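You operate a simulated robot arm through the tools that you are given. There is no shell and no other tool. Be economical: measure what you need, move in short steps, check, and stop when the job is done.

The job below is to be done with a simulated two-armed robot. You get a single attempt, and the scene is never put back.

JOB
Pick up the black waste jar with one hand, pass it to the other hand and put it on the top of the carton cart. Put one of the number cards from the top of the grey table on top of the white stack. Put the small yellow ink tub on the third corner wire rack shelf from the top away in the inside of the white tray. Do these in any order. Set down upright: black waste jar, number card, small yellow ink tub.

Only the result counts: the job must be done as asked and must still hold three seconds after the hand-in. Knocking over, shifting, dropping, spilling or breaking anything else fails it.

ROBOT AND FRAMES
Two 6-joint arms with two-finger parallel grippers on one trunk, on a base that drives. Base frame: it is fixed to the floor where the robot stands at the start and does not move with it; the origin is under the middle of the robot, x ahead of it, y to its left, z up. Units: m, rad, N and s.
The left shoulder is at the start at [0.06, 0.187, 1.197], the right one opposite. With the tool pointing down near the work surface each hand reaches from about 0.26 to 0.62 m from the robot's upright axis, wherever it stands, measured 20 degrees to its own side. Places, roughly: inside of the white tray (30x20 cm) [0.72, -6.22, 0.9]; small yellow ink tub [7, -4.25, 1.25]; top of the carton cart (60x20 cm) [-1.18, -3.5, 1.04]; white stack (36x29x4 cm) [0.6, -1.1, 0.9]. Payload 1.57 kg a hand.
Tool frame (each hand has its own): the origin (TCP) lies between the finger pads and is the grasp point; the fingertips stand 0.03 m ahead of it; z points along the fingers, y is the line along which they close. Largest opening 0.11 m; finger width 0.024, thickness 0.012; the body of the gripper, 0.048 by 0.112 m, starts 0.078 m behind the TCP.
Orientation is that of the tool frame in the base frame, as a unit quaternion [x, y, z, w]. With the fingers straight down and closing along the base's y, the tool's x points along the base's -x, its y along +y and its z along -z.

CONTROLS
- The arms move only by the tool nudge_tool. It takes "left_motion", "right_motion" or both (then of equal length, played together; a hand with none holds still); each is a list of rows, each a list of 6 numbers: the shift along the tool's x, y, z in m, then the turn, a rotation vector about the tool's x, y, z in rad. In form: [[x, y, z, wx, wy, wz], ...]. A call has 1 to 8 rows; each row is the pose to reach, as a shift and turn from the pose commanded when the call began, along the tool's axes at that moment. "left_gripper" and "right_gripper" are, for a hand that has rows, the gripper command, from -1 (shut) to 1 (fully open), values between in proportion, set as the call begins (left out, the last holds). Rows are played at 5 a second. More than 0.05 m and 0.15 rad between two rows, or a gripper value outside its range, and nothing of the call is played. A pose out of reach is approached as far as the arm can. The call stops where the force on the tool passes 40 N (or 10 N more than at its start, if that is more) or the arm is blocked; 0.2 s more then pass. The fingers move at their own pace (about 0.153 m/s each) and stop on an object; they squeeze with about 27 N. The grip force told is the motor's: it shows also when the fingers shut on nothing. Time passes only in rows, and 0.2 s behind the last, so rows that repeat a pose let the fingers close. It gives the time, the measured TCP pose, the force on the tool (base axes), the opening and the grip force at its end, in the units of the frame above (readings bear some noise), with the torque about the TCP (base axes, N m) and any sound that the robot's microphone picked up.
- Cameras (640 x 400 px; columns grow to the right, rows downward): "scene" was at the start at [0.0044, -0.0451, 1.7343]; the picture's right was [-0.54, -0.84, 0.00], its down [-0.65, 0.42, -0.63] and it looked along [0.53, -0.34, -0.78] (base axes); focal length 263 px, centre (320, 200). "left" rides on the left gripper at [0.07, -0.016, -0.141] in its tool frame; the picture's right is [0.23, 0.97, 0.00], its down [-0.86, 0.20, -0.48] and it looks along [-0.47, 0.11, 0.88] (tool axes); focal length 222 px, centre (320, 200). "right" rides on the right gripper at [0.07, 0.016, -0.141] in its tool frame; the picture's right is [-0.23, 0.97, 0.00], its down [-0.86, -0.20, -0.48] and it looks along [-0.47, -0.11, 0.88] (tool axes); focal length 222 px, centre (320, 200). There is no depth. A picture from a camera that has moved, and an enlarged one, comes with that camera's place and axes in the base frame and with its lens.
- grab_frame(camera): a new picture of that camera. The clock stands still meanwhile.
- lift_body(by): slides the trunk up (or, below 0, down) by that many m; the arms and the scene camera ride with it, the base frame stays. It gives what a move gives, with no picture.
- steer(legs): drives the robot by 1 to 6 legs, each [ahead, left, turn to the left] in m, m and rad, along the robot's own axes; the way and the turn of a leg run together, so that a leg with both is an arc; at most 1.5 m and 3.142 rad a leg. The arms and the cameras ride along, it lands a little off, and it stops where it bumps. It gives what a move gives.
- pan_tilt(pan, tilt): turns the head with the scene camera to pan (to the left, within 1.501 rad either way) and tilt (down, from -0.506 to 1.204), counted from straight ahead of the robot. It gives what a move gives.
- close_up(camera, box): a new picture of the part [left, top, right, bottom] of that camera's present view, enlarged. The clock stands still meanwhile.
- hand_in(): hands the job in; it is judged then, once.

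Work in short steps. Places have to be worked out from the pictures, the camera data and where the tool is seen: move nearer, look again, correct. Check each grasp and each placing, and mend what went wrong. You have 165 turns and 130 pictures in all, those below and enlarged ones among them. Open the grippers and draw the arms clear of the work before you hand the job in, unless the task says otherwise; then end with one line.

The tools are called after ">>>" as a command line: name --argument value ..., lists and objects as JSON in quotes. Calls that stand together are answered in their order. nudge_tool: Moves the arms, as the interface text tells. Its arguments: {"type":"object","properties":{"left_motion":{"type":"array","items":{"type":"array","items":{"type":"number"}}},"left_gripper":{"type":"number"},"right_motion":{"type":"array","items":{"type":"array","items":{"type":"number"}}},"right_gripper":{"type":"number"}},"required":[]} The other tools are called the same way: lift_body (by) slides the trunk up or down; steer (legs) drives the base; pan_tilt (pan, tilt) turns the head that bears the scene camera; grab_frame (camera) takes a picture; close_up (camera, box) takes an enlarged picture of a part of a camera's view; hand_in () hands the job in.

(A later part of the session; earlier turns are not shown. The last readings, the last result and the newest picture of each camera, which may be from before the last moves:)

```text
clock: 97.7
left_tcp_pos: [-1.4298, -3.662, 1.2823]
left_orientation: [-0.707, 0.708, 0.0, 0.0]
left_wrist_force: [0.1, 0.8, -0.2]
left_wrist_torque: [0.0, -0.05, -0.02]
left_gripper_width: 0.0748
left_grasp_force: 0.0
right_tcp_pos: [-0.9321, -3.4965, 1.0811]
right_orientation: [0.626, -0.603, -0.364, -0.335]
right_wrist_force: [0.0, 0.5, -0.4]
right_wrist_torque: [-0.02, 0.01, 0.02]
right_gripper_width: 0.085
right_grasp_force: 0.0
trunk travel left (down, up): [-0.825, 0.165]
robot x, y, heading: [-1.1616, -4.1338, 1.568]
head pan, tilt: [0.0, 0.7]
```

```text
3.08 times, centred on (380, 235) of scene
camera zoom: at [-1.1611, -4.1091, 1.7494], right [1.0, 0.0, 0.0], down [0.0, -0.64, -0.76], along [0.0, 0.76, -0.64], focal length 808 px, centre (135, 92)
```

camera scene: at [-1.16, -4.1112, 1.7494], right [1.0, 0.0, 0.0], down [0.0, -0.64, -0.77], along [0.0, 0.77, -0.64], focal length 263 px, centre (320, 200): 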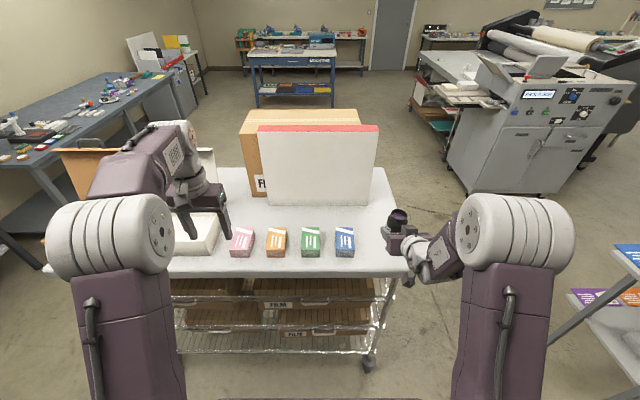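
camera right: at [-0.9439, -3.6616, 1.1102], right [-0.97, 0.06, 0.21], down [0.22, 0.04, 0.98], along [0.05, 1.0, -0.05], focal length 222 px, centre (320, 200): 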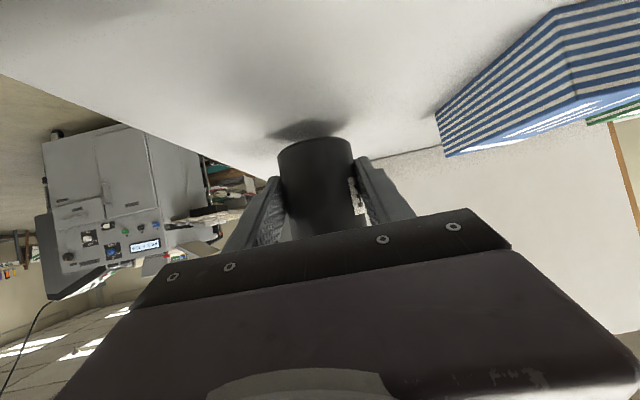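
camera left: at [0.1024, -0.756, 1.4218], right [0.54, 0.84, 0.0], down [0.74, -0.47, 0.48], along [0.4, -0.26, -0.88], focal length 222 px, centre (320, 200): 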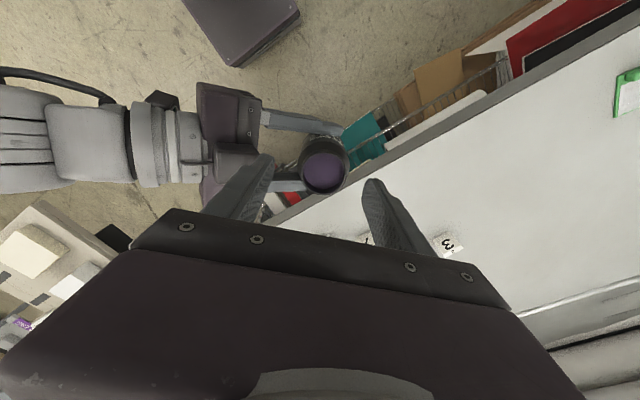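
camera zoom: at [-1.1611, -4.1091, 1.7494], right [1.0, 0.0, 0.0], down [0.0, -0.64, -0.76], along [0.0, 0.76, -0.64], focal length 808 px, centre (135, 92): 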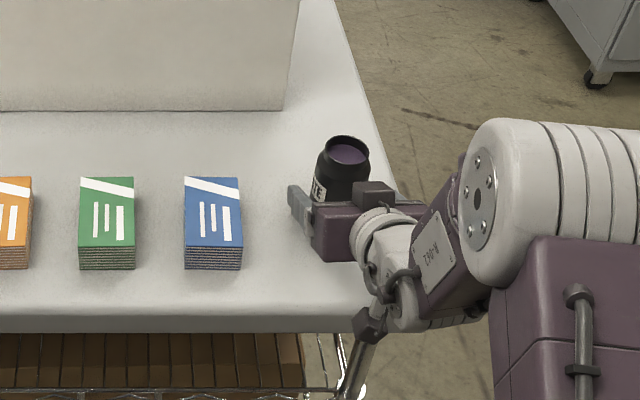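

The jar stands free. Open slightly wider (96 mm), then back the base straight out.

>>> nudge_tool --right_motion '[[0, 0, 0, 0, 0, 0], [0, 0, 0, 0, 0, 0]]' --right_gripper 0.75

>>> steer --legs '[[-0.25, 0.0, 0.0]]'

>>> grab_frame --camera "scene"

```text
clock: 98.3
left_tcp_pos: [-1.4304, -3.6619, 1.2834]
left_orientation: [-0.707, 0.708, 0.001, 0.001]
left_wrist_force: [0.1, -0.2, -0.1]
left_wrist_torque: [-0.04, -0.02, 0.03]
left_gripper_width: 0.075
left_grasp_force: 0.1
right_tcp_pos: [-0.9317, -3.4949, 1.0819]
right_orientation: [0.625, -0.603, -0.365, -0.336]
right_wrist_force: [-1.1, -1.3, -0.3]
right_wrist_torque: [-0.01, -0.02, 0.01]
right_gripper_width: 0.0965
right_grasp_force: 0.0
trunk travel left (down, up): [-0.825, 0.165]
robot x, y, heading: [-1.1584, -4.1293, 1.571]
head pan, tilt: [0.0, 0.7]
```

```text
clock: 100.2
left_tcp_pos: [-1.431, -3.9127, 1.2818]
left_orientation: [-0.706, 0.708, -0.001, 0.0]
left_wrist_force: [0.0, 0.3, -0.6]
left_wrist_torque: [-0.03, -0.01, -0.01]
left_gripper_width: 0.075
left_grasp_force: 0.1
right_tcp_pos: [-0.93, -3.7447, 1.0814]
right_orientation: [0.626, -0.603, -0.364, -0.335]
right_wrist_force: [0.4, -0.2, -0.2]
right_wrist_torque: [0.0, 0.04, 0.02]
right_gripper_width: 0.0964
right_grasp_force: 0.1
trunk travel left (down, up): [-0.825, 0.165]
robot x, y, heading: [-1.1635, -4.3827, 1.562]
head pan, tilt: [0.0, 0.7]
```

```text
65 pictures are left
camera scene: at [-1.1616, -4.3576, 1.7493], right [1.0, 0.0, 0.0], down [0.0, -0.65, -0.76], along [0.0, 0.76, -0.65], focal length 263 px, centre (320, 200)
```

scene: 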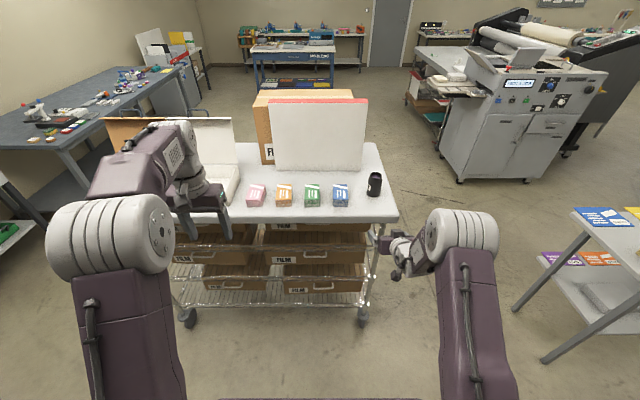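

Jar stands upright on the cart. Return the right hand to a tucked, fingers-down pose and look along the way to the rack.

>>> nudge_tool --right_motion '[[0, -0.005, -0.033, 0, 0.149, 0], [0, -0.01, -0.066, 0, 0.299, 0], [-0.001, -0.015, -0.1, 0, 0.448, 0], [-0.002, -0.02, -0.133, 0, 0.598, 0], [-0.003, -0.025, -0.167, 0, 0.748, 0], [-0.004, -0.03, -0.2, 0, 0.897, 0], [-0.004, -0.035, -0.233, 0, 1.047, 0]]'

>>> pan_tilt --pan -1.45 --tilt 0.25

>>> grab_frame --camera "scene"

```text
clock: 101.8
left_tcp_pos: [-1.4303, -3.9111, 1.2835]
left_orientation: [-0.705, 0.709, 0.0, 0.001]
left_wrist_force: [0.0, 0.1, -0.9]
left_wrist_torque: [-0.02, -0.01, 0.03]
left_gripper_width: 0.0749
left_grasp_force: 0.2
right_tcp_pos: [-0.8859, -3.9418, 1.2048]
right_orientation: [0.724, -0.69, -0.001, 0.011]
right_wrist_force: [0.5, 0.8, -1.2]
right_wrist_torque: [0.01, 0.0, 0.01]
right_gripper_width: 0.0962
right_grasp_force: 0.2
right hand out of reach, approached as far as the arm can: row 3, 4
trunk travel left (down, up): [-0.825, 0.165]
robot x, y, heading: [-1.1637, -4.3796, 1.569]
head pan, tilt: [0.0, 0.7]
```

```text
clock: 103.3
left_tcp_pos: [-1.4306, -3.9119, 1.2835]
left_orientation: [-0.706, 0.708, 0.001, 0.0]
left_wrist_force: [0.5, 0.4, 0.4]
left_wrist_torque: [-0.02, 0.0, -0.02]
left_gripper_width: 0.075
left_grasp_force: 0.2
right_tcp_pos: [-0.8862, -3.942, 1.2035]
right_orientation: [0.724, -0.69, -0.004, 0.01]
right_wrist_force: [-0.8, 0.2, -1.0]
right_wrist_torque: [0.01, 0.02, -0.01]
right_gripper_width: 0.0959
right_grasp_force: 0.0
trunk travel left (down, up): [-0.825, 0.165]
robot x, y, heading: [-1.1598, -4.3811, 1.571]
head pan, tilt: [-1.45, 0.25]
```

```text
64 pictures are left
camera scene: at [-1.0692, -4.4341, 1.7902], right [0.12, -0.99, 0.0], down [-0.25, -0.03, -0.97], along [0.96, 0.11, -0.25], focal length 263 px, centre (320, 200)
```

scene: 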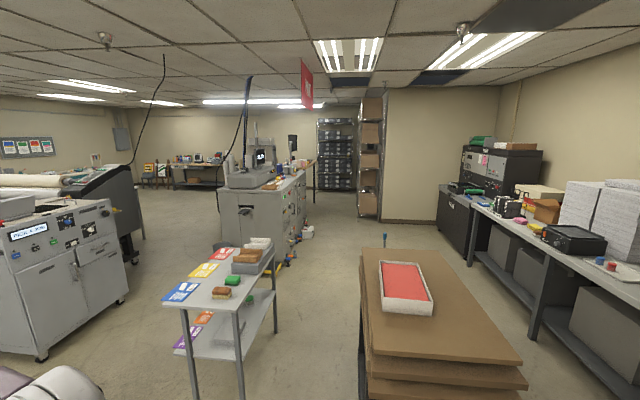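

The white tray is visible on the long bench at right, and the dark-bin rack at the far end. Raise the trunk so arms clear furniture, turn to face +x, and look at the passage.

>>> lift_body --by 0.16

>>> steer --legs '[[0.0, 0.0, -0.79], [0.0, 0.0, -0.78], [0.4, 0.1, 0.0]]'

>>> pan_tilt --pan 0.0 --tilt 0.6

>>> grab_frame --camera "scene"

```text
clock: 105.2
left_tcp_pos: [-1.4299, -3.9136, 1.443]
left_orientation: [-0.706, 0.708, 0.0, 0.0]
left_wrist_force: [0.6, -0.2, -0.3]
left_wrist_torque: [-0.02, -0.01, 0.01]
left_gripper_width: 0.0748
left_grasp_force: 0.1
right_tcp_pos: [-0.8856, -3.9427, 1.3643]
right_orientation: [0.723, -0.691, -0.003, 0.01]
right_wrist_force: [0.1, -0.4, 0.2]
right_wrist_torque: [0.0, 0.0, -0.01]
right_gripper_width: 0.0961
right_grasp_force: 0.1
trunk travel left (down, up): [-0.985, 0.005]
robot x, y, heading: [-1.1578, -4.3792, 1.566]
head pan, tilt: [-1.45, 0.25]
```

```text
clock: 111.9
left_tcp_pos: [-0.2888, -4.0226, 1.4439]
left_orientation: [0.006, 1.0, 0.0, 0.0]
left_wrist_force: [0.5, -0.9, -0.1]
left_wrist_torque: [0.03, 0.0, -0.01]
left_gripper_width: 0.0751
left_grasp_force: 0.0
right_tcp_pos: [-0.3234, -4.5688, 1.3646]
right_orientation: [-0.019, 1.0, 0.009, -0.003]
right_wrist_force: [-0.4, -0.3, 0.8]
right_wrist_torque: [0.0, 0.0, 0.04]
right_gripper_width: 0.0964
right_grasp_force: 0.1
trunk travel left (down, up): [-0.985, 0.005]
robot x, y, heading: [-0.7577, -4.2861, -0.01]
head pan, tilt: [-1.45, 0.25]
```

```text
clock: 113.4
left_tcp_pos: [-0.2858, -4.0229, 1.4429]
left_orientation: [0.005, 1.0, 0.0, 0.0]
left_wrist_force: [1.0, -0.3, 0.4]
left_wrist_torque: [0.0, -0.01, 0.0]
left_gripper_width: 0.0749
left_grasp_force: 0.1
right_tcp_pos: [-0.3192, -4.5678, 1.3631]
right_orientation: [-0.02, 1.0, 0.009, -0.006]
right_wrist_force: [-0.1, 0.6, -1.2]
right_wrist_torque: [0.02, 0.0, 0.0]
right_gripper_width: 0.0963
right_grasp_force: 0.1
trunk travel left (down, up): [-0.985, 0.005]
robot x, y, heading: [-0.7578, -4.2895, -0.013]
head pan, tilt: [0.0, 0.6]
```

```text
63 pictures are left
camera scene: at [-0.7278, -4.2914, 1.918], right [-0.01, -1.0, 0.0], down [-0.57, 0.01, -0.82], along [0.82, -0.01, -0.57], focal length 263 px, centre (320, 200)
```

scene: 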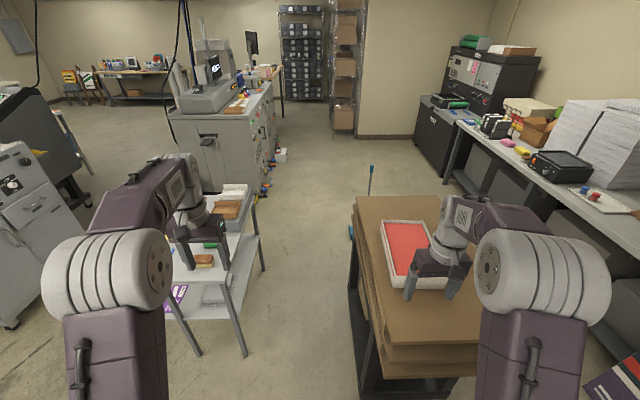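

The passage is ~0.70 m wide (y≈-4.48…-3.78) and the base ~0.42 m. Centre on y=-4.13 and drive through.

>>> steer --legs '[[0.0, 0.155, 0.013]]'

>>> steer --legs '[[1.2, 0.0, 0.0], [0.9, -0.05, 0.0]]'

>>> pan_tilt --pan 0.0 --tilt 0.3

>>> grab_frame --camera "scene"

```text
clock: 114.8
left_tcp_pos: [-0.2888, -3.8655, 1.4444]
left_orientation: [-0.001, 1.0, 0.002, -0.001]
left_wrist_force: [0.0, -0.1, 0.7]
left_wrist_torque: [0.03, 0.01, 0.03]
left_gripper_width: 0.0752
left_grasp_force: 0.1
right_tcp_pos: [-0.3136, -4.4094, 1.3628]
right_orientation: [-0.026, 1.0, 0.01, -0.006]
right_wrist_force: [0.6, -0.9, 0.5]
right_wrist_torque: [-0.01, 0.0, 0.0]
right_gripper_width: 0.0963
right_grasp_force: 0.0
trunk travel left (down, up): [-0.985, 0.005]
robot x, y, heading: [-0.7592, -4.1307, 0.005]
head pan, tilt: [0.0, 0.6]
```

```text
clock: 125.2
left_tcp_pos: [1.8057, -3.9389, 1.4443]
left_orientation: [0.006, 1.0, 0.0, 0.001]
left_wrist_force: [-1.1, -0.8, 0.3]
left_wrist_torque: [-0.01, -0.02, 0.0]
left_gripper_width: 0.0749
left_grasp_force: 0.0
right_tcp_pos: [1.7697, -4.4839, 1.3635]
right_orientation: [-0.019, 1.0, 0.01, -0.005]
right_wrist_force: [-0.3, 0.7, 0.3]
right_wrist_torque: [-0.01, -0.01, 0.03]
right_gripper_width: 0.0963
right_grasp_force: 0.1
trunk travel left (down, up): [-0.985, 0.005]
robot x, y, heading: [1.3329, -4.2045, -0.015]
head pan, tilt: [0.0, 0.6]
```

```text
clock: 126.0
left_tcp_pos: [1.8065, -3.9385, 1.4442]
left_orientation: [0.007, 1.0, 0.0, 0.0]
left_wrist_force: [0.1, -0.5, -0.2]
left_wrist_torque: [0.02, 0.02, 0.03]
left_gripper_width: 0.0749
left_grasp_force: 0.0
right_tcp_pos: [1.7718, -4.4844, 1.364]
right_orientation: [-0.02, 1.0, 0.01, -0.005]
right_wrist_force: [-0.7, -0.3, 1.3]
right_wrist_torque: [0.01, 0.01, -0.02]
right_gripper_width: 0.0961
right_grasp_force: 0.0
trunk travel left (down, up): [-0.985, 0.005]
robot x, y, heading: [1.3366, -4.2035, -0.012]
head pan, tilt: [0.0, 0.3]
```

```text
62 pictures are left
camera scene: at [1.3685, -4.2069, 1.9454], right [-0.01, -1.0, 0.0], down [-0.3, 0.0, -0.95], along [0.95, -0.01, -0.3], focal length 263 px, centre (320, 200)
```

scene: 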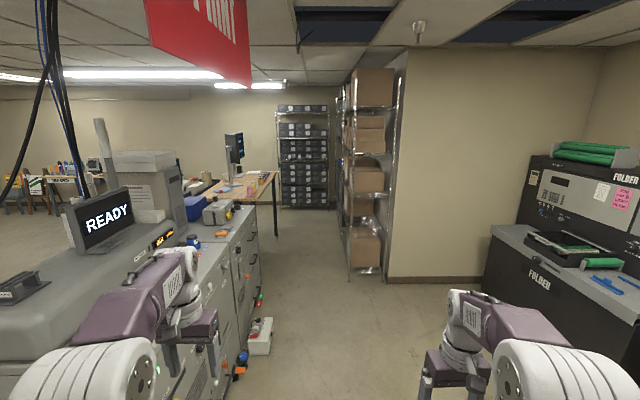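

The rack with dark bins is straight ahead at x≈6.9. To slim the elbows for the gap at the beige rack, bring both hands forward and inward; then drive on along y≈-4.1.

>>> nudge_tool --left_motion '[[-0.02, -0.035, 0.01, 0, 0, 0], [-0.04, -0.07, 0.02, 0, 0, 0], [-0.06, -0.1, 0.03, 0, 0, 0], [-0.08, -0.13, 0.04, 0, 0, 0]]' --right_motion '[[-0.03, 0.035, 0, 0, 0, 0], [-0.06, 0.07, 0, 0, 0, 0], [-0.085, 0.1, 0, 0, 0, 0], [-0.11, 0.13, 0, 0, 0, 0]]'

>>> pan_tilt --pan 0.0 --tilt 0.75

>>> grab_frame --camera "scene"

```text
clock: 127.0
left_tcp_pos: [1.8864, -4.0728, 1.4028]
left_orientation: [0.006, 1.0, 0.0, -0.001]
left_wrist_force: [-0.4, 0.7, -0.7]
left_wrist_torque: [-0.02, 0.05, 0.01]
left_gripper_width: 0.0751
left_grasp_force: 0.0
right_tcp_pos: [1.8772, -4.3471, 1.3635]
right_orientation: [-0.019, 1.0, 0.01, -0.006]
right_wrist_force: [0.0, 0.1, 0.2]
right_wrist_torque: [0.02, 0.03, 0.03]
right_gripper_width: 0.096
right_grasp_force: 0.0
trunk travel left (down, up): [-0.985, 0.005]
robot x, y, heading: [1.3346, -4.2057, -0.012]
head pan, tilt: [0.0, 0.3]
```

```text
clock: 127.9
left_tcp_pos: [1.8828, -4.0715, 1.4031]
left_orientation: [0.006, 1.0, 0.0, 0.0]
left_wrist_force: [0.4, 0.7, -0.4]
left_wrist_torque: [-0.01, 0.0, -0.03]
left_gripper_width: 0.0751
left_grasp_force: 0.0
right_tcp_pos: [1.8755, -4.3481, 1.3651]
right_orientation: [-0.02, 1.0, 0.01, -0.006]
right_wrist_force: [0.3, -0.1, -0.2]
right_wrist_torque: [-0.01, 0.01, -0.01]
right_gripper_width: 0.0965
right_grasp_force: 0.0
trunk travel left (down, up): [-0.985, 0.005]
robot x, y, heading: [1.3338, -4.2069, -0.013]
head pan, tilt: [0.0, 0.75]
```

```text
61 pictures are left
camera scene: at [1.3583, -4.2068, 1.9052], right [-0.01, -1.0, 0.0], down [-0.68, 0.01, -0.73], along [0.73, -0.01, -0.68], focal length 263 px, centre (320, 200)
```

scene: 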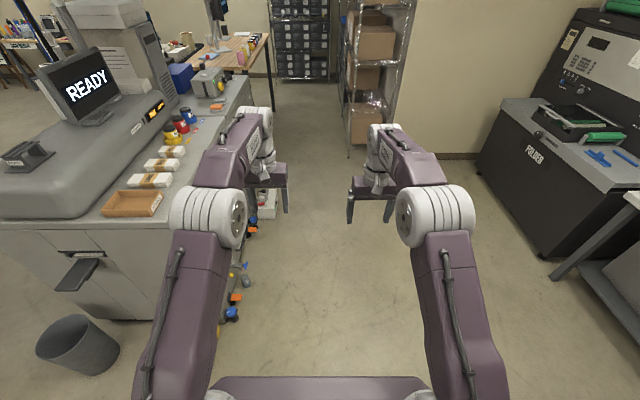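

Elbows slim now. Drive on to x≈4.1 and check.

>>> steer --legs '[[1.4, 0.1, 0.013], [1.3, 0.0, 0.0]]'

>>> pan_tilt --pan 0.0 --tilt 0.35

>>> grab_frame --camera "scene"

```text
clock: 140.9
left_tcp_pos: [4.5551, -3.9559, 1.4039]
left_orientation: [0.004, 1.0, 0.0, 0.001]
left_wrist_force: [-0.2, 0.4, 0.5]
left_wrist_torque: [0.01, 0.0, 0.0]
left_gripper_width: 0.075
left_grasp_force: 0.1
right_tcp_pos: [4.5492, -4.2334, 1.366]
right_orientation: [-0.022, 1.0, 0.009, -0.004]
right_wrist_force: [-0.2, 0.0, 0.3]
right_wrist_torque: [-0.01, -0.03, -0.02]
right_gripper_width: 0.0965
right_grasp_force: 0.0
trunk travel left (down, up): [-0.985, 0.005]
robot x, y, heading: [4.0105, -4.0939, -0.008]
head pan, tilt: [0.0, 0.75]
```

```text
clock: 141.8
left_tcp_pos: [4.5569, -3.9564, 1.4034]
left_orientation: [0.004, 1.0, 0.0, 0.0]
left_wrist_force: [-0.9, 0.8, 0.3]
left_wrist_torque: [0.02, 0.02, -0.01]
left_gripper_width: 0.0749
left_grasp_force: 0.1
right_tcp_pos: [4.5509, -4.2331, 1.3645]
right_orientation: [-0.022, 1.0, 0.01, -0.006]
right_wrist_force: [-0.6, -0.4, -0.7]
right_wrist_torque: [-0.01, 0.0, 0.03]
right_gripper_width: 0.0962
right_grasp_force: 0.1
trunk travel left (down, up): [-0.985, 0.005]
robot x, y, heading: [4.0089, -4.0927, -0.007]
head pan, tilt: [0.0, 0.351]
```

```text
60 pictures are left
camera scene: at [4.0425, -4.0948, 1.9407], right [-0.01, -1.0, 0.0], down [-0.34, 0.0, -0.94], along [0.94, -0.01, -0.34], focal length 263 px, centre (320, 200)
```

scene: 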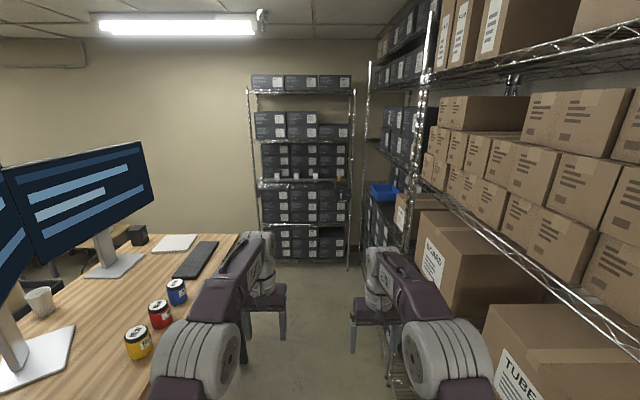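

I see the shelf with small tubs. Zooming in.

>>> close_up --camera "scene" --box '[240, 60, 400, 270]'

```text
1.90 times, centred on (320, 165) of scene
camera zoom: at [4.0425, -4.0948, 1.9407], right [-0.01, -1.0, 0.0], down [-0.34, 0.0, -0.94], along [0.94, -0.01, -0.34], focal length 500 px, centre (320, 267)
```

zoom: 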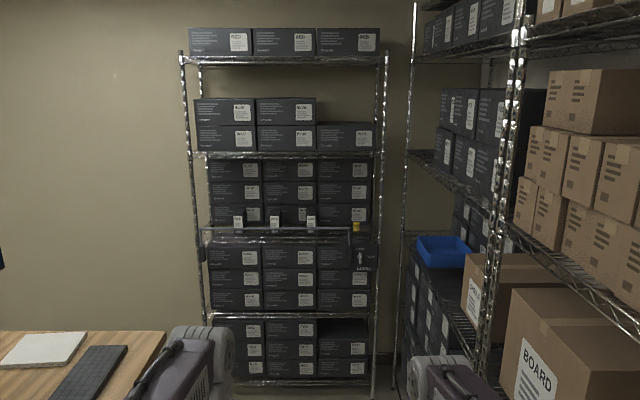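

Yellow tub sits on the third shelf's front, at the right end. Drive 1.2 m nearer and re-look.

>>> steer --legs '[[1.2, 0.03, 0.007]]'

>>> pan_tilt --pan -0.1 --tilt 0.45

>>> grab_frame --camera "scene"

>>> close_up --camera "scene" --box '[240, 110, 400, 250]'

```text
clock: 147.9
left_tcp_pos: [5.7577, -3.9078, 1.4038]
left_orientation: [-0.008, 1.0, -0.001, 0.001]
left_wrist_force: [0.5, -0.4, 0.2]
left_wrist_torque: [-0.01, -0.05, -0.05]
left_gripper_width: 0.0751
left_grasp_force: 0.0
right_tcp_pos: [5.7573, -4.1848, 1.3663]
right_orientation: [-0.034, 0.999, 0.01, -0.005]
right_wrist_force: [0.0, 0.2, -0.6]
right_wrist_torque: [0.0, -0.01, 0.01]
right_gripper_width: 0.0964
right_grasp_force: 0.1
trunk travel left (down, up): [-0.985, 0.005]
robot x, y, heading: [5.2155, -4.0562, 0.018]
head pan, tilt: [0.0, 0.351]
```

```text
clock: 148.6
left_tcp_pos: [5.7579, -3.9071, 1.4044]
left_orientation: [-0.009, 1.0, 0.0, 0.0]
left_wrist_force: [0.4, 0.1, 0.3]
left_wrist_torque: [0.0, -0.03, 0.02]
left_gripper_width: 0.0751
left_grasp_force: 0.1
right_tcp_pos: [5.7594, -4.1838, 1.3658]
right_orientation: [-0.034, 0.999, 0.009, -0.006]
right_wrist_force: [0.0, 0.1, 0.3]
right_wrist_torque: [-0.03, 0.01, -0.02]
right_gripper_width: 0.0963
right_grasp_force: 0.0
trunk travel left (down, up): [-0.985, 0.005]
robot x, y, heading: [5.2109, -4.0544, 0.017]
head pan, tilt: [-0.099, 0.45]
```

```text
58 pictures are left
camera scene: at [5.2454, -4.0674, 1.9316], right [-0.08, -1.0, 0.0], down [-0.43, 0.04, -0.9], along [0.9, -0.07, -0.43], focal length 263 px, centre (320, 200)
```

scene: 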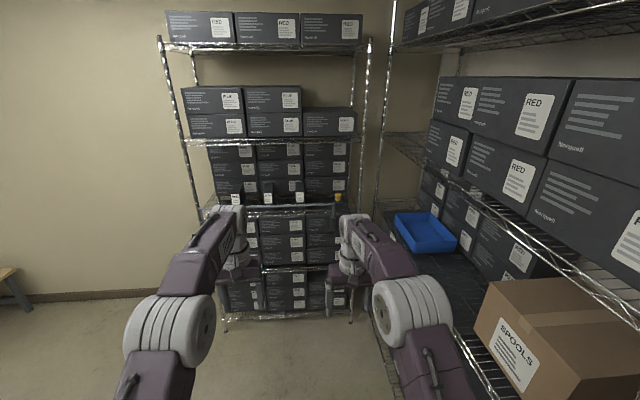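

```text
2.86 times, centred on (320, 180) of scene
camera zoom: at [5.2454, -4.0674, 1.9316], right [-0.08, -1.0, 0.0], down [-0.43, 0.04, -0.9], along [0.9, -0.07, -0.43], focal length 750 px, centre (320, 257)
```

zoom: 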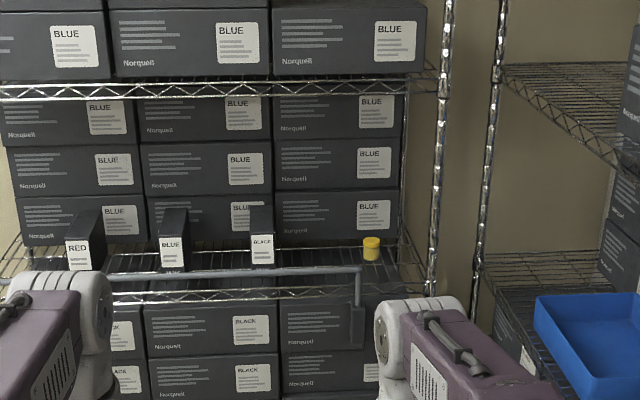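

Set the right hand to the 30°-below-horizontal pose with fingers ahead, gripper open, so its camera can see the tub.

>>> nudge_tool --right_motion '[[0.0, -0.018, 0.0, 0, -0.149, 0], [0.0, -0.036, 0.0, 0, -0.299, 0], [0.0, -0.055, 0.0, 0, -0.448, 0], [0.0, -0.074, 0.0, 0, -0.598, 0], [0.0, -0.093, 0.0, 0, -0.748, 0], [0.0, -0.112, 0.0, 0, -0.897, 0], [0.0, -0.13, 0.0, 0, -1.047, 0]]' --right_gripper 0.3

>>> grab_frame --camera "right"

```text
clock: 150.2
left_tcp_pos: [5.7592, -3.9098, 1.4037]
left_orientation: [-0.009, 1.0, 0.001, 0.0]
left_wrist_force: [-0.6, 0.9, -0.2]
left_wrist_torque: [0.04, 0.01, -0.02]
left_gripper_width: 0.0748
left_grasp_force: 0.0
right_tcp_pos: [5.7691, -4.3156, 1.3631]
right_orientation: [-0.024, 0.868, 0.027, 0.495]
right_wrist_force: [0.6, -0.9, 0.5]
right_wrist_torque: [0.02, 0.04, 0.06]
right_gripper_width: 0.0718
right_grasp_force: 0.0
right hand out of reach, approached as far as the arm can: row 5, 6
trunk travel left (down, up): [-0.985, 0.005]
robot x, y, heading: [5.2162, -4.0545, 0.015]
head pan, tilt: [-0.099, 0.45]
```

```text
56 pictures are left
camera right: at [5.6086, -4.3098, 1.3748], right [0.05, 0.97, 0.22], down [0.04, -0.22, 0.98], along [1.0, -0.04, -0.05], focal length 222 px, centre (320, 200)
```

right: 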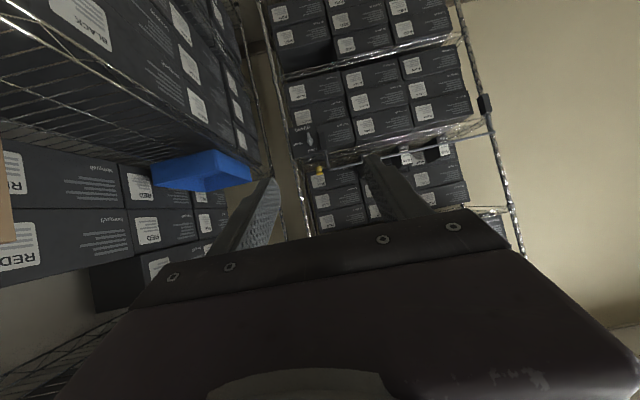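

Triangulation gives the tub at ≈[6.90,-4.32,1.13], ~15 cm behind the shelf's front edge (x≈6.75), shelf above at z≈1.58. I'll use a steeper hand (60° below horizontal) and tuck the left hand back.

>>> nudge_tool --left_motion '[[0.045, 0.02, 0.0, 0, 0, 0], [0.09, 0.04, 0.0, 0, 0, 0], [0.135, 0.07, 0.0, 0, 0, 0], [0.18, 0.1, 0.0, 0, 0, 0]]' --right_motion '[[0.0, 0.0, 0.0, 0, 0.131, 0], [0.0, 0.0, 0.0, 0, 0.262, 0], [0.0, 0.0, 0.0, 0, 0.393, 0], [0.0, 0.0, 0.0, 0, 0.524, 0]]'

>>> steer --legs '[[0.75, -0.02, -0.015]]'

>>> grab_frame --camera "right"

>>> pan_tilt --pan -0.3 --tilt 0.7

>>> grab_frame --camera "scene"

```text
refused: row 3 steps farther than a row can; nothing moved
```

```text
clock: 154.2
left_tcp_pos: [6.4996, -3.9194, 1.404]
left_orientation: [-0.006, 1.0, 0.0, 0.0]
left_wrist_force: [0.2, 0.0, 0.3]
left_wrist_torque: [0.01, 0.0, 0.02]
left_gripper_width: 0.0748
left_grasp_force: 0.0
right_tcp_pos: [6.5063, -4.3263, 1.3635]
right_orientation: [-0.023, 0.868, 0.024, 0.496]
right_wrist_force: [0.2, 0.1, 0.4]
right_wrist_torque: [0.01, 0.0, 0.0]
right_gripper_width: 0.0712
right_grasp_force: 0.2
trunk travel left (down, up): [-0.985, 0.005]
robot x, y, heading: [5.9585, -4.0615, 0.013]
head pan, tilt: [-0.099, 0.45]
```

```text
55 pictures are left
camera right: at [6.3482, -4.3197, 1.3759], right [0.05, 0.98, 0.21], down [0.04, -0.22, 0.98], along [1.0, -0.05, -0.05], focal length 222 px, centre (320, 200)
```

right: 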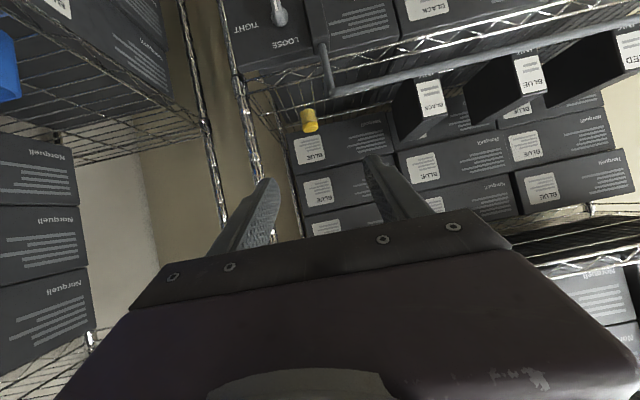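

```text
clock: 155.0
left_tcp_pos: [6.5015, -3.9208, 1.4043]
left_orientation: [-0.006, 1.0, 0.0, 0.0]
left_wrist_force: [-0.3, 0.9, -0.5]
left_wrist_torque: [0.0, -0.01, -0.05]
left_gripper_width: 0.0747
left_grasp_force: 0.2
right_tcp_pos: [6.5079, -4.3265, 1.3641]
right_orientation: [-0.023, 0.868, 0.024, 0.495]
right_wrist_force: [-0.1, 0.6, 0.5]
right_wrist_torque: [0.0, 0.01, -0.01]
right_gripper_width: 0.0716
right_grasp_force: 0.1
trunk travel left (down, up): [-0.985, 0.005]
robot x, y, heading: [5.9561, -4.0635, 0.01]
head pan, tilt: [-0.3, 0.7]
```

```text
54 pictures are left
camera scene: at [5.9781, -4.0932, 1.9095], right [-0.28, -0.96, 0.0], down [-0.62, 0.18, -0.77], along [0.73, -0.22, -0.64], focal length 263 px, centre (320, 200)
```

scene: 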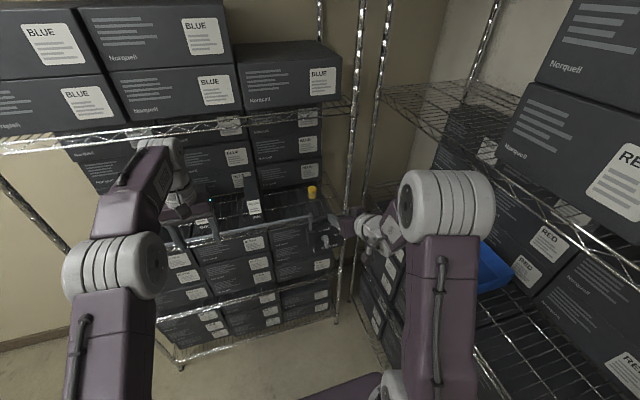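

Left move was refused (too-long step); both hands are still outside the rack. Redo with smaller steps; tub refined to ≈[6.88,-4.328,1.155 mid].

>>> nudge_tool --left_motion '[[0.04, 0.02, 0.0, 0, 0, 0], [0.08, 0.04, 0.0, 0, 0, 0], [0.12, 0.06, 0.0, 0, 0, 0], [0.16, 0.08, 0.0, 0, 0, 0], [0.18, 0.1, 0.0, 0, 0, 0]]' --right_motion '[[0.0, 0.0, 0.0, 0, 0.1, 0], [0.0, 0.0, 0.0, 0, 0.2, 0], [0.0, 0.0, 0.0, 0, 0.3, 0], [0.0, 0.0, 0.0, 0, 0.41, 0], [0.0, 0.0, 0.0, 0, 0.524, 0]]'

>>> grab_frame --camera "right"

```text
clock: 156.2
left_tcp_pos: [6.3196, -3.8212, 1.404]
left_orientation: [-0.005, 1.0, -0.001, 0.001]
left_wrist_force: [-0.1, 0.5, 0.6]
left_wrist_torque: [-0.02, 0.0, 0.03]
left_gripper_width: 0.0751
left_grasp_force: 0.0
right_tcp_pos: [6.5077, -4.3268, 1.3647]
right_orientation: [-0.029, 0.967, 0.017, 0.254]
right_wrist_force: [-0.3, 0.3, -0.7]
right_wrist_torque: [0.01, 0.0, 0.03]
right_gripper_width: 0.0714
right_grasp_force: 0.0
right hand out of reach, approached as far as the arm can: row 4
trunk travel left (down, up): [-0.985, 0.005]
robot x, y, heading: [5.9568, -4.0667, 0.008]
head pan, tilt: [-0.3, 0.7]
```

```text
53 pictures are left
camera right: at [6.3762, -4.3183, 1.453], right [0.14, 0.98, 0.13], down [0.52, -0.18, 0.83], along [0.84, -0.05, -0.54], focal length 222 px, centre (320, 200)
```

right: 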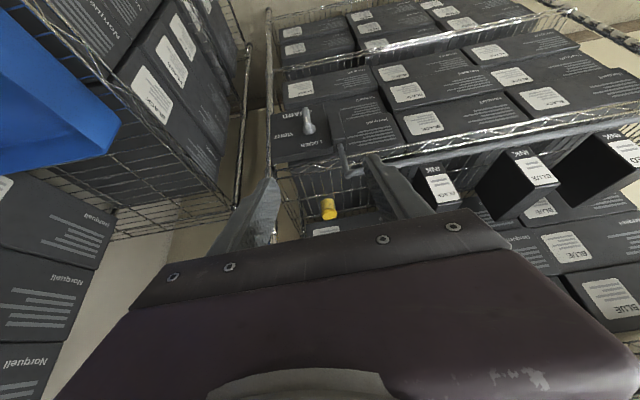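

Tub centre ≈[6.905,-4.328,1.143]. Lower the trunk 12 cm, then drive 0.29 m ahead so the hand enters over the shelf at z≈1.245.

>>> lift_body --by -0.12

>>> steer --legs '[[0.27, 0.0, -0.01]]'

>>> grab_frame --camera "right"

>>> grab_frame --camera "scene"

```text
clock: 157.7
left_tcp_pos: [6.3218, -3.8228, 1.2842]
left_orientation: [-0.006, 1.0, 0.0, -0.001]
left_wrist_force: [-0.5, 0.4, -0.4]
left_wrist_torque: [-0.01, -0.01, 0.01]
left_gripper_width: 0.075
left_grasp_force: 0.0
right_tcp_pos: [6.5088, -4.3258, 1.2448]
right_orientation: [-0.028, 0.967, 0.017, 0.254]
right_wrist_force: [-0.4, 0.3, -1.1]
right_wrist_torque: [0.01, 0.01, 0.0]
right_gripper_width: 0.0712
right_grasp_force: 0.1
trunk travel left (down, up): [-0.865, 0.125]
robot x, y, heading: [5.9533, -4.0601, 0.013]
head pan, tilt: [-0.3, 0.7]
```

```text
clock: 159.6
left_tcp_pos: [6.5907, -3.8239, 1.2847]
left_orientation: [0.0, 1.0, -0.001, 0.0]
left_wrist_force: [-0.4, 0.2, -0.4]
left_wrist_torque: [-0.01, -0.03, 0.0]
left_gripper_width: 0.075
left_grasp_force: 0.1
right_tcp_pos: [6.7705, -4.3306, 1.2441]
right_orientation: [-0.022, 0.967, 0.016, 0.255]
right_wrist_force: [-0.6, 0.0, 0.1]
right_wrist_torque: [-0.03, -0.01, 0.02]
right_gripper_width: 0.0717
right_grasp_force: 0.0
trunk travel left (down, up): [-0.865, 0.125]
robot x, y, heading: [6.2253, -4.0624, -0.005]
head pan, tilt: [-0.3, 0.7]
```

```text
52 pictures are left
camera right: at [6.6398, -4.3223, 1.333], right [0.15, 0.98, 0.13], down [0.52, -0.19, 0.83], along [0.84, -0.06, -0.54], focal length 222 px, centre (320, 200)
```

right: 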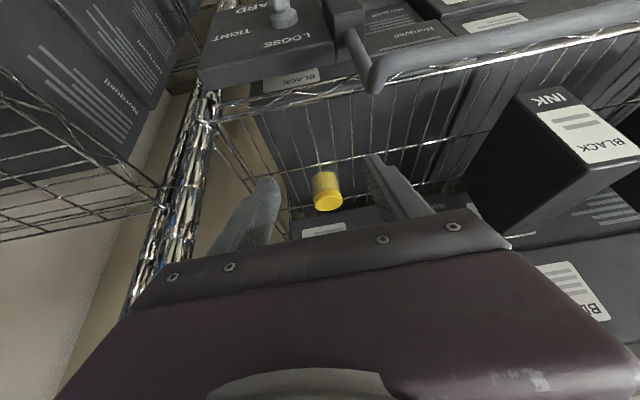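

```text
51 pictures are left
camera scene: at [6.2426, -4.0917, 1.7894], right [-0.3, -0.96, 0.0], down [-0.61, 0.19, -0.77], along [0.73, -0.23, -0.64], focal length 263 px, centre (320, 200)
```

scene: 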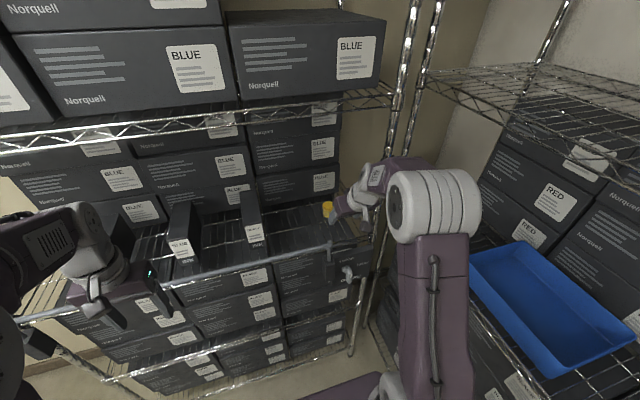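

Tub is lined up between the fingers. Move in 8 cm ahead and 4.5 cm down and re-look.

>>> nudge_tool --right_motion '[[-0.024, 0, 0.039, 0, 0, 0], [-0.048, 0, 0.078, 0, 0, 0]]'

>>> grab_frame --camera "right"

>>> close_up --camera "scene" --box '[280, 140, 440, 280]'

```text
clock: 160.2
left_tcp_pos: [6.5935, -3.8246, 1.2829]
left_orientation: [0.001, 1.0, 0.0, -0.001]
left_wrist_force: [0.7, 0.3, 0.5]
left_wrist_torque: [0.01, 0.02, 0.03]
left_gripper_width: 0.0748
left_grasp_force: 0.1
right_tcp_pos: [6.8548, -4.3237, 1.1986]
right_orientation: [-0.022, 0.967, 0.016, 0.253]
right_wrist_force: [0.1, -0.2, -1.2]
right_wrist_torque: [0.0, 0.02, 0.03]
right_gripper_width: 0.0713
right_grasp_force: 0.0
trunk travel left (down, up): [-0.865, 0.125]
robot x, y, heading: [6.2281, -4.0592, 0.0]
head pan, tilt: [-0.3, 0.7]
```

```text
50 pictures are left
camera right: at [6.7244, -4.3152, 1.2872], right [0.15, 0.98, 0.13], down [0.52, -0.19, 0.83], along [0.84, -0.06, -0.54], focal length 222 px, centre (320, 200)
```

right: 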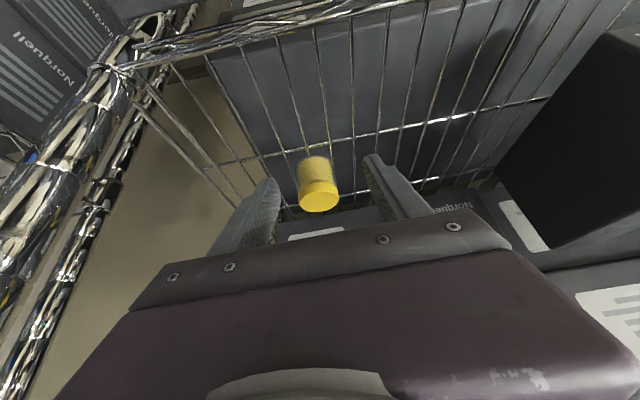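

```text
2.86 times, centred on (360, 210) of scene
camera zoom: at [6.2484, -4.0921, 1.7894], right [-0.3, -0.96, 0.0], down [-0.62, 0.19, -0.76], along [0.73, -0.23, -0.65], focal length 750 px, centre (206, 171)
```

zoom: 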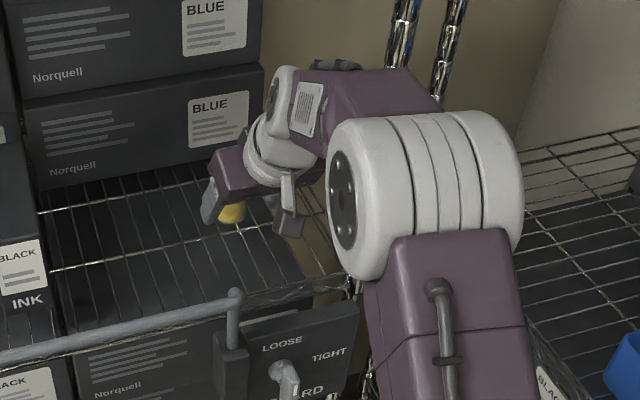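

Width scaling gives the tub at ≈[6.904,-4.328,1.152], dia 4 cm. Final approach.

>>> nudge_tool --right_motion '[[-0.013, -0.003, 0.028, 0, 0, 0], [-0.026, -0.0065, 0.054, 0, 0, 0]]'

>>> grab_frame --camera "right"

```text
clock: 160.8
left_tcp_pos: [6.5937, -3.8254, 1.2821]
left_orientation: [0.0, 1.0, 0.001, -0.001]
left_wrist_force: [0.5, -0.1, -0.3]
left_wrist_torque: [0.02, 0.0, 0.01]
left_gripper_width: 0.075
left_grasp_force: 0.0
right_tcp_pos: [6.9058, -4.3276, 1.1626]
right_orientation: [-0.023, 0.967, 0.016, 0.252]
right_wrist_force: [-0.7, 0.7, -1.0]
right_wrist_torque: [0.03, 0.0, -0.02]
right_gripper_width: 0.0717
right_grasp_force: 0.1
trunk travel left (down, up): [-0.865, 0.125]
robot x, y, heading: [6.2246, -4.061, -0.0]
head pan, tilt: [-0.3, 0.7]
```

```text
48 pictures are left
camera right: at [6.7743, -4.3198, 1.2519], right [0.15, 0.98, 0.13], down [0.52, -0.19, 0.83], along [0.84, -0.06, -0.54], focal length 222 px, centre (320, 200)
```

right: 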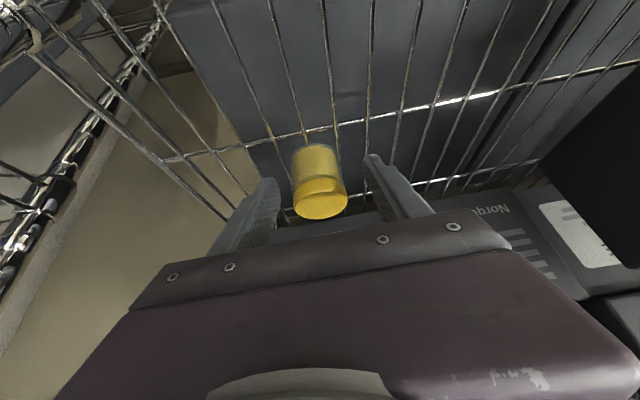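

TCP coincides with the tub's upper body. Closing.

>>> nudge_tool --right_motion '[[0, 0, 0, 0, 0, 0], [0, 0, 0, 0, 0, 0], [0, 0, 0, 0, 0, 0]]' --right_gripper -1

>>> grab_frame --camera "right"

```text
clock: 161.6
left_tcp_pos: [6.591, -3.8248, 1.2825]
left_orientation: [0.0, 1.0, 0.0, 0.0]
left_wrist_force: [-0.4, 0.1, 0.0]
left_wrist_torque: [0.06, -0.02, -0.02]
left_gripper_width: 0.0751
left_grasp_force: 0.0
right_tcp_pos: [6.9021, -4.3271, 1.1643]
right_orientation: [-0.022, 0.967, 0.016, 0.254]
right_wrist_force: [0.1, 0.1, -0.7]
right_wrist_torque: [-0.01, 0.03, 0.01]
right_gripper_width: 0.0429
right_grasp_force: 27.4
trunk travel left (down, up): [-0.865, 0.125]
robot x, y, heading: [6.2228, -4.061, 0.003]
head pan, tilt: [-0.3, 0.7]
```

```text
47 pictures are left
camera right: at [6.7709, -4.3191, 1.2533], right [0.15, 0.98, 0.13], down [0.52, -0.19, 0.83], along [0.84, -0.06, -0.54], focal length 222 px, centre (320, 200)
```

right: 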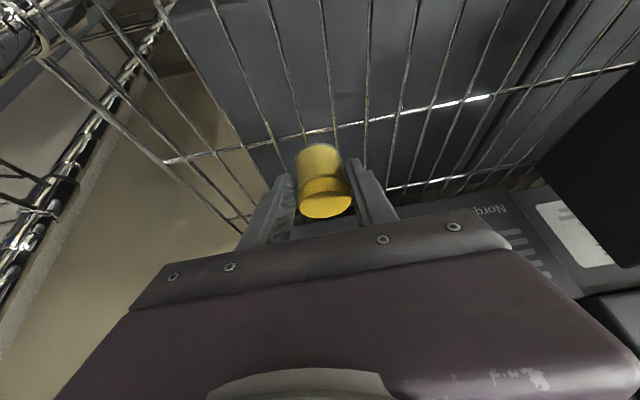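

Gripped (43 mm). Lift 8 cm straight up, then back out.

>>> nudge_tool --right_motion '[[-0.0147, 0, -0.026, 0, 0, 0], [-0.0294, 0, -0.052, 0, 0, 0], [-0.0392, 0, -0.07, 0, 0, 0]]'

>>> grab_frame --camera "right"

```text
clock: 162.4
left_tcp_pos: [6.5918, -3.8249, 1.2831]
left_orientation: [0.0, 1.0, 0.0, 0.0]
left_wrist_force: [0.0, 0.3, -0.1]
left_wrist_torque: [0.0, -0.01, -0.01]
left_gripper_width: 0.075
left_grasp_force: 0.1
right_tcp_pos: [6.9019, -4.3313, 1.2441]
right_orientation: [-0.022, 0.967, 0.015, 0.253]
right_wrist_force: [0.3, -0.1, 0.3]
right_wrist_torque: [0.01, -0.02, 0.0]
right_gripper_width: 0.0428
right_grasp_force: 26.7
trunk travel left (down, up): [-0.865, 0.125]
robot x, y, heading: [6.2239, -4.0662, 0.0]
head pan, tilt: [-0.3, 0.7]
```

```text
46 pictures are left
camera right: at [6.7711, -4.3217, 1.334], right [0.15, 0.98, 0.13], down [0.52, -0.19, 0.83], along [0.84, -0.06, -0.54], focal length 222 px, centre (320, 200)
```

right: 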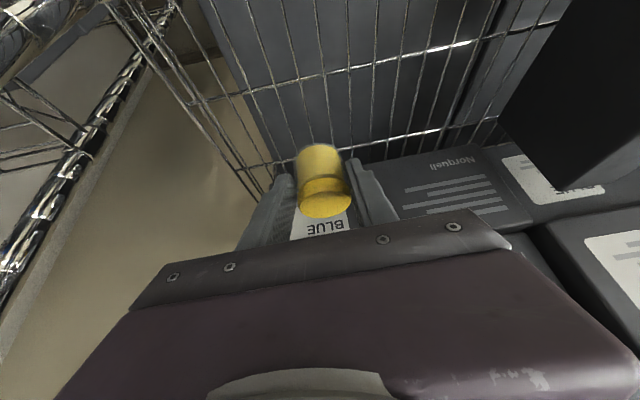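

Tub held upright. Back out of the rack and slim the left arm.

>>> steer --legs '[[-0.6, 0.0, 0.0]]'

>>> nudge_tool --left_motion '[[-0.04, -0.025, 0.0, 0, 0, 0], [-0.08, -0.05, 0.0, 0, 0, 0], [-0.12, -0.07, 0.0, 0, 0, 0], [-0.16, -0.09, 0.0, 0, 0, 0]]'

>>> pan_tilt --pan -0.1 --tilt 0.6

>>> grab_frame --camera "scene"

```text
clock: 165.8
left_tcp_pos: [6.0025, -3.8241, 1.2834]
left_orientation: [0.004, 1.0, 0.001, 0.0]
left_wrist_force: [0.3, 0.1, -0.4]
left_wrist_torque: [0.03, 0.03, 0.0]
left_gripper_width: 0.0749
left_grasp_force: 0.1
right_tcp_pos: [6.3087, -4.3338, 1.2435]
right_orientation: [-0.019, 0.967, 0.016, 0.253]
right_wrist_force: [-0.3, 0.4, -0.8]
right_wrist_torque: [0.01, 0.0, -0.03]
right_gripper_width: 0.0427
right_grasp_force: 27.0
trunk travel left (down, up): [-0.865, 0.125]
robot x, y, heading: [5.6305, -4.0605, -0.004]
head pan, tilt: [-0.3, 0.7]
```

```text
clock: 166.8
left_tcp_pos: [6.1626, -3.9166, 1.2815]
left_orientation: [0.004, 1.0, 0.001, -0.002]
left_wrist_force: [0.0, 0.8, 0.6]
left_wrist_torque: [0.0, 0.01, 0.01]
left_gripper_width: 0.075
left_grasp_force: 0.0
right_tcp_pos: [6.3103, -4.3342, 1.2425]
right_orientation: [-0.019, 0.967, 0.015, 0.253]
right_wrist_force: [0.1, -0.8, -0.7]
right_wrist_torque: [0.04, 0.01, -0.04]
right_gripper_width: 0.0428
right_grasp_force: 26.4
trunk travel left (down, up): [-0.865, 0.125]
robot x, y, heading: [5.6303, -4.0612, -0.007]
head pan, tilt: [-0.3, 0.7]
```

```text
clock: 167.5
left_tcp_pos: [6.1609, -3.9155, 1.2834]
left_orientation: [0.004, 1.0, 0.0, -0.001]
left_wrist_force: [0.0, 0.1, -0.4]
left_wrist_torque: [-0.01, 0.01, 0.0]
left_gripper_width: 0.0749
left_grasp_force: 0.1
right_tcp_pos: [6.3081, -4.3339, 1.2435]
right_orientation: [-0.018, 0.967, 0.015, 0.252]
right_wrist_force: [0.1, -0.4, -1.0]
right_wrist_torque: [-0.01, 0.0, 0.01]
right_gripper_width: 0.0425
right_grasp_force: 27.3
trunk travel left (down, up): [-0.865, 0.125]
robot x, y, heading: [5.6319, -4.0639, -0.009]
head pan, tilt: [-0.099, 0.6]
```

```text
45 pictures are left
camera scene: at [5.661, -4.074, 1.798], right [-0.11, -0.99, 0.0], down [-0.56, 0.06, -0.82], along [0.82, -0.09, -0.57], focal length 263 px, centre (320, 200)
```

scene: 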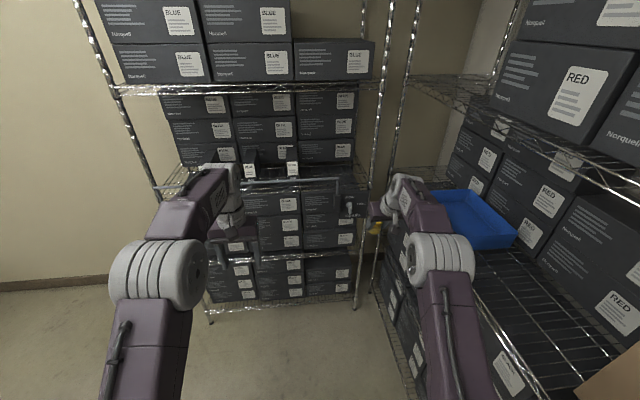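

All clear. Drive straight back through the corridor to x≈1.7.

>>> steer --legs '[[-1.3, 0.0, 0.009], [-1.3, 0.0, 0.0], [-1.3, 0.0, 0.0]]'

>>> pan_tilt --pan -1.4 --tilt 0.5

>>> grab_frame --camera "scene"

```text
clock: 186.1
left_tcp_pos: [2.2882, -3.9216, 1.2832]
left_orientation: [-0.024, 1.0, -0.001, 0.0]
left_wrist_force: [-0.1, -0.6, 0.6]
left_wrist_torque: [-0.04, 0.01, 0.04]
left_gripper_width: 0.075
left_grasp_force: 0.1
right_tcp_pos: [2.4578, -4.3303, 1.2434]
right_orientation: [-0.045, 0.966, 0.022, 0.252]
right_wrist_force: [0.5, -0.4, -1.0]
right_wrist_torque: [-0.02, 0.0, 0.0]
right_gripper_width: 0.0426
right_grasp_force: 26.6
trunk travel left (down, up): [-0.865, 0.125]
robot x, y, heading: [1.767, -4.0952, 0.049]
head pan, tilt: [-0.099, 0.6]
```

```text
clock: 187.6
left_tcp_pos: [2.2874, -3.922, 1.2826]
left_orientation: [-0.024, 1.0, 0.001, 0.0]
left_wrist_force: [0.4, -0.2, -0.3]
left_wrist_torque: [-0.01, 0.01, 0.01]
left_gripper_width: 0.0751
left_grasp_force: 0.1
right_tcp_pos: [2.4579, -4.3309, 1.245]
right_orientation: [-0.045, 0.966, 0.022, 0.253]
right_wrist_force: [-0.1, 0.8, 0.2]
right_wrist_torque: [0.0, 0.01, -0.02]
right_gripper_width: 0.0427
right_grasp_force: 27.6
trunk travel left (down, up): [-0.865, 0.125]
robot x, y, heading: [1.7674, -4.0949, 0.046]
head pan, tilt: [-1.4, 0.499]
```

```text
44 pictures are left
camera scene: at [1.7276, -4.1898, 1.8071], right [-0.98, -0.22, 0.0], down [-0.1, 0.47, -0.88], along [0.19, -0.86, -0.48], focal length 263 px, centre (320, 200)
```

scene: 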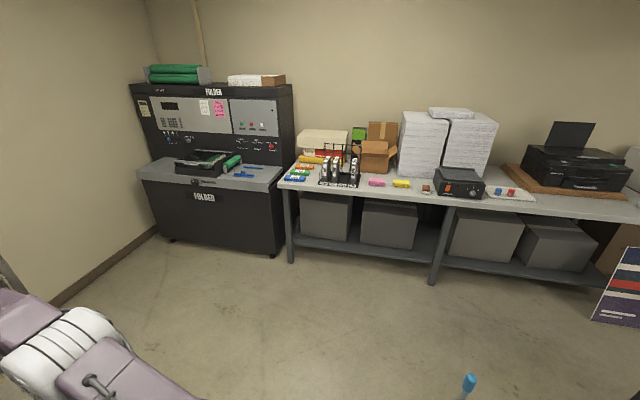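

Tray is at ≈[0.70,-6.26] between the black device and the printer. Move off, turn to face the bench (−y), avoiding the blue-capped pole near [1.4,-4.7].

>>> steer --legs '[[0.15, -0.45, 0.0], [0.0, 0.0, -0.81], [0.0, 0.0, -0.81], [0.75, 0.0, 0.0]]'

>>> pan_tilt --pan -0.7 --tilt 0.6

>>> grab_frame --camera "scene"

```text
clock: 198.2
left_tcp_pos: [2.0797, -5.7948, 1.2837]
left_orientation: [0.71, 0.704, -0.001, 0.0]
left_wrist_force: [-0.1, 0.2, -1.0]
left_wrist_torque: [-0.03, 0.01, 0.01]
left_gripper_width: 0.075
left_grasp_force: 0.0
right_tcp_pos: [1.6609, -5.9407, 1.2453]
right_orientation: [0.671, 0.696, -0.169, 0.19]
right_wrist_force: [1.1, -0.5, -0.8]
right_wrist_torque: [0.0, 0.01, 0.0]
right_gripper_width: 0.0424
right_grasp_force: 26.7
trunk travel left (down, up): [-0.865, 0.125]
robot x, y, heading: [1.9367, -5.2651, -1.573]
head pan, tilt: [-1.4, 0.499]
```

```text
clock: 199.3
left_tcp_pos: [2.0788, -5.7958, 1.2845]
left_orientation: [0.711, 0.703, 0.0, 0.0]
left_wrist_force: [0.3, -0.2, -0.5]
left_wrist_torque: [0.01, 0.01, 0.02]
left_gripper_width: 0.075
left_grasp_force: 0.1
right_tcp_pos: [1.6605, -5.9426, 1.2443]
right_orientation: [0.672, 0.696, -0.168, 0.19]
right_wrist_force: [-0.4, 0.2, -0.7]
right_wrist_torque: [-0.02, 0.0, 0.02]
right_gripper_width: 0.0423
right_grasp_force: 26.7
trunk travel left (down, up): [-0.865, 0.125]
robot x, y, heading: [1.9332, -5.2685, -1.573]
head pan, tilt: [-0.7, 0.6]
```

```text
43 pictures are left
camera scene: at [1.878, -5.2773, 1.798], right [-0.76, 0.65, 0.0], down [0.37, 0.43, -0.83], along [-0.54, -0.63, -0.56], focal length 263 px, centre (320, 200)
```

scene: 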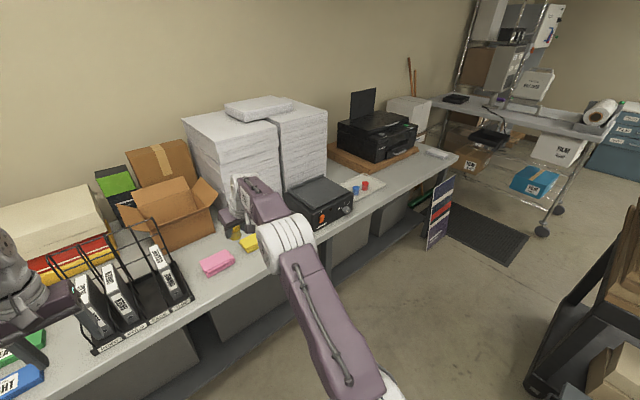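

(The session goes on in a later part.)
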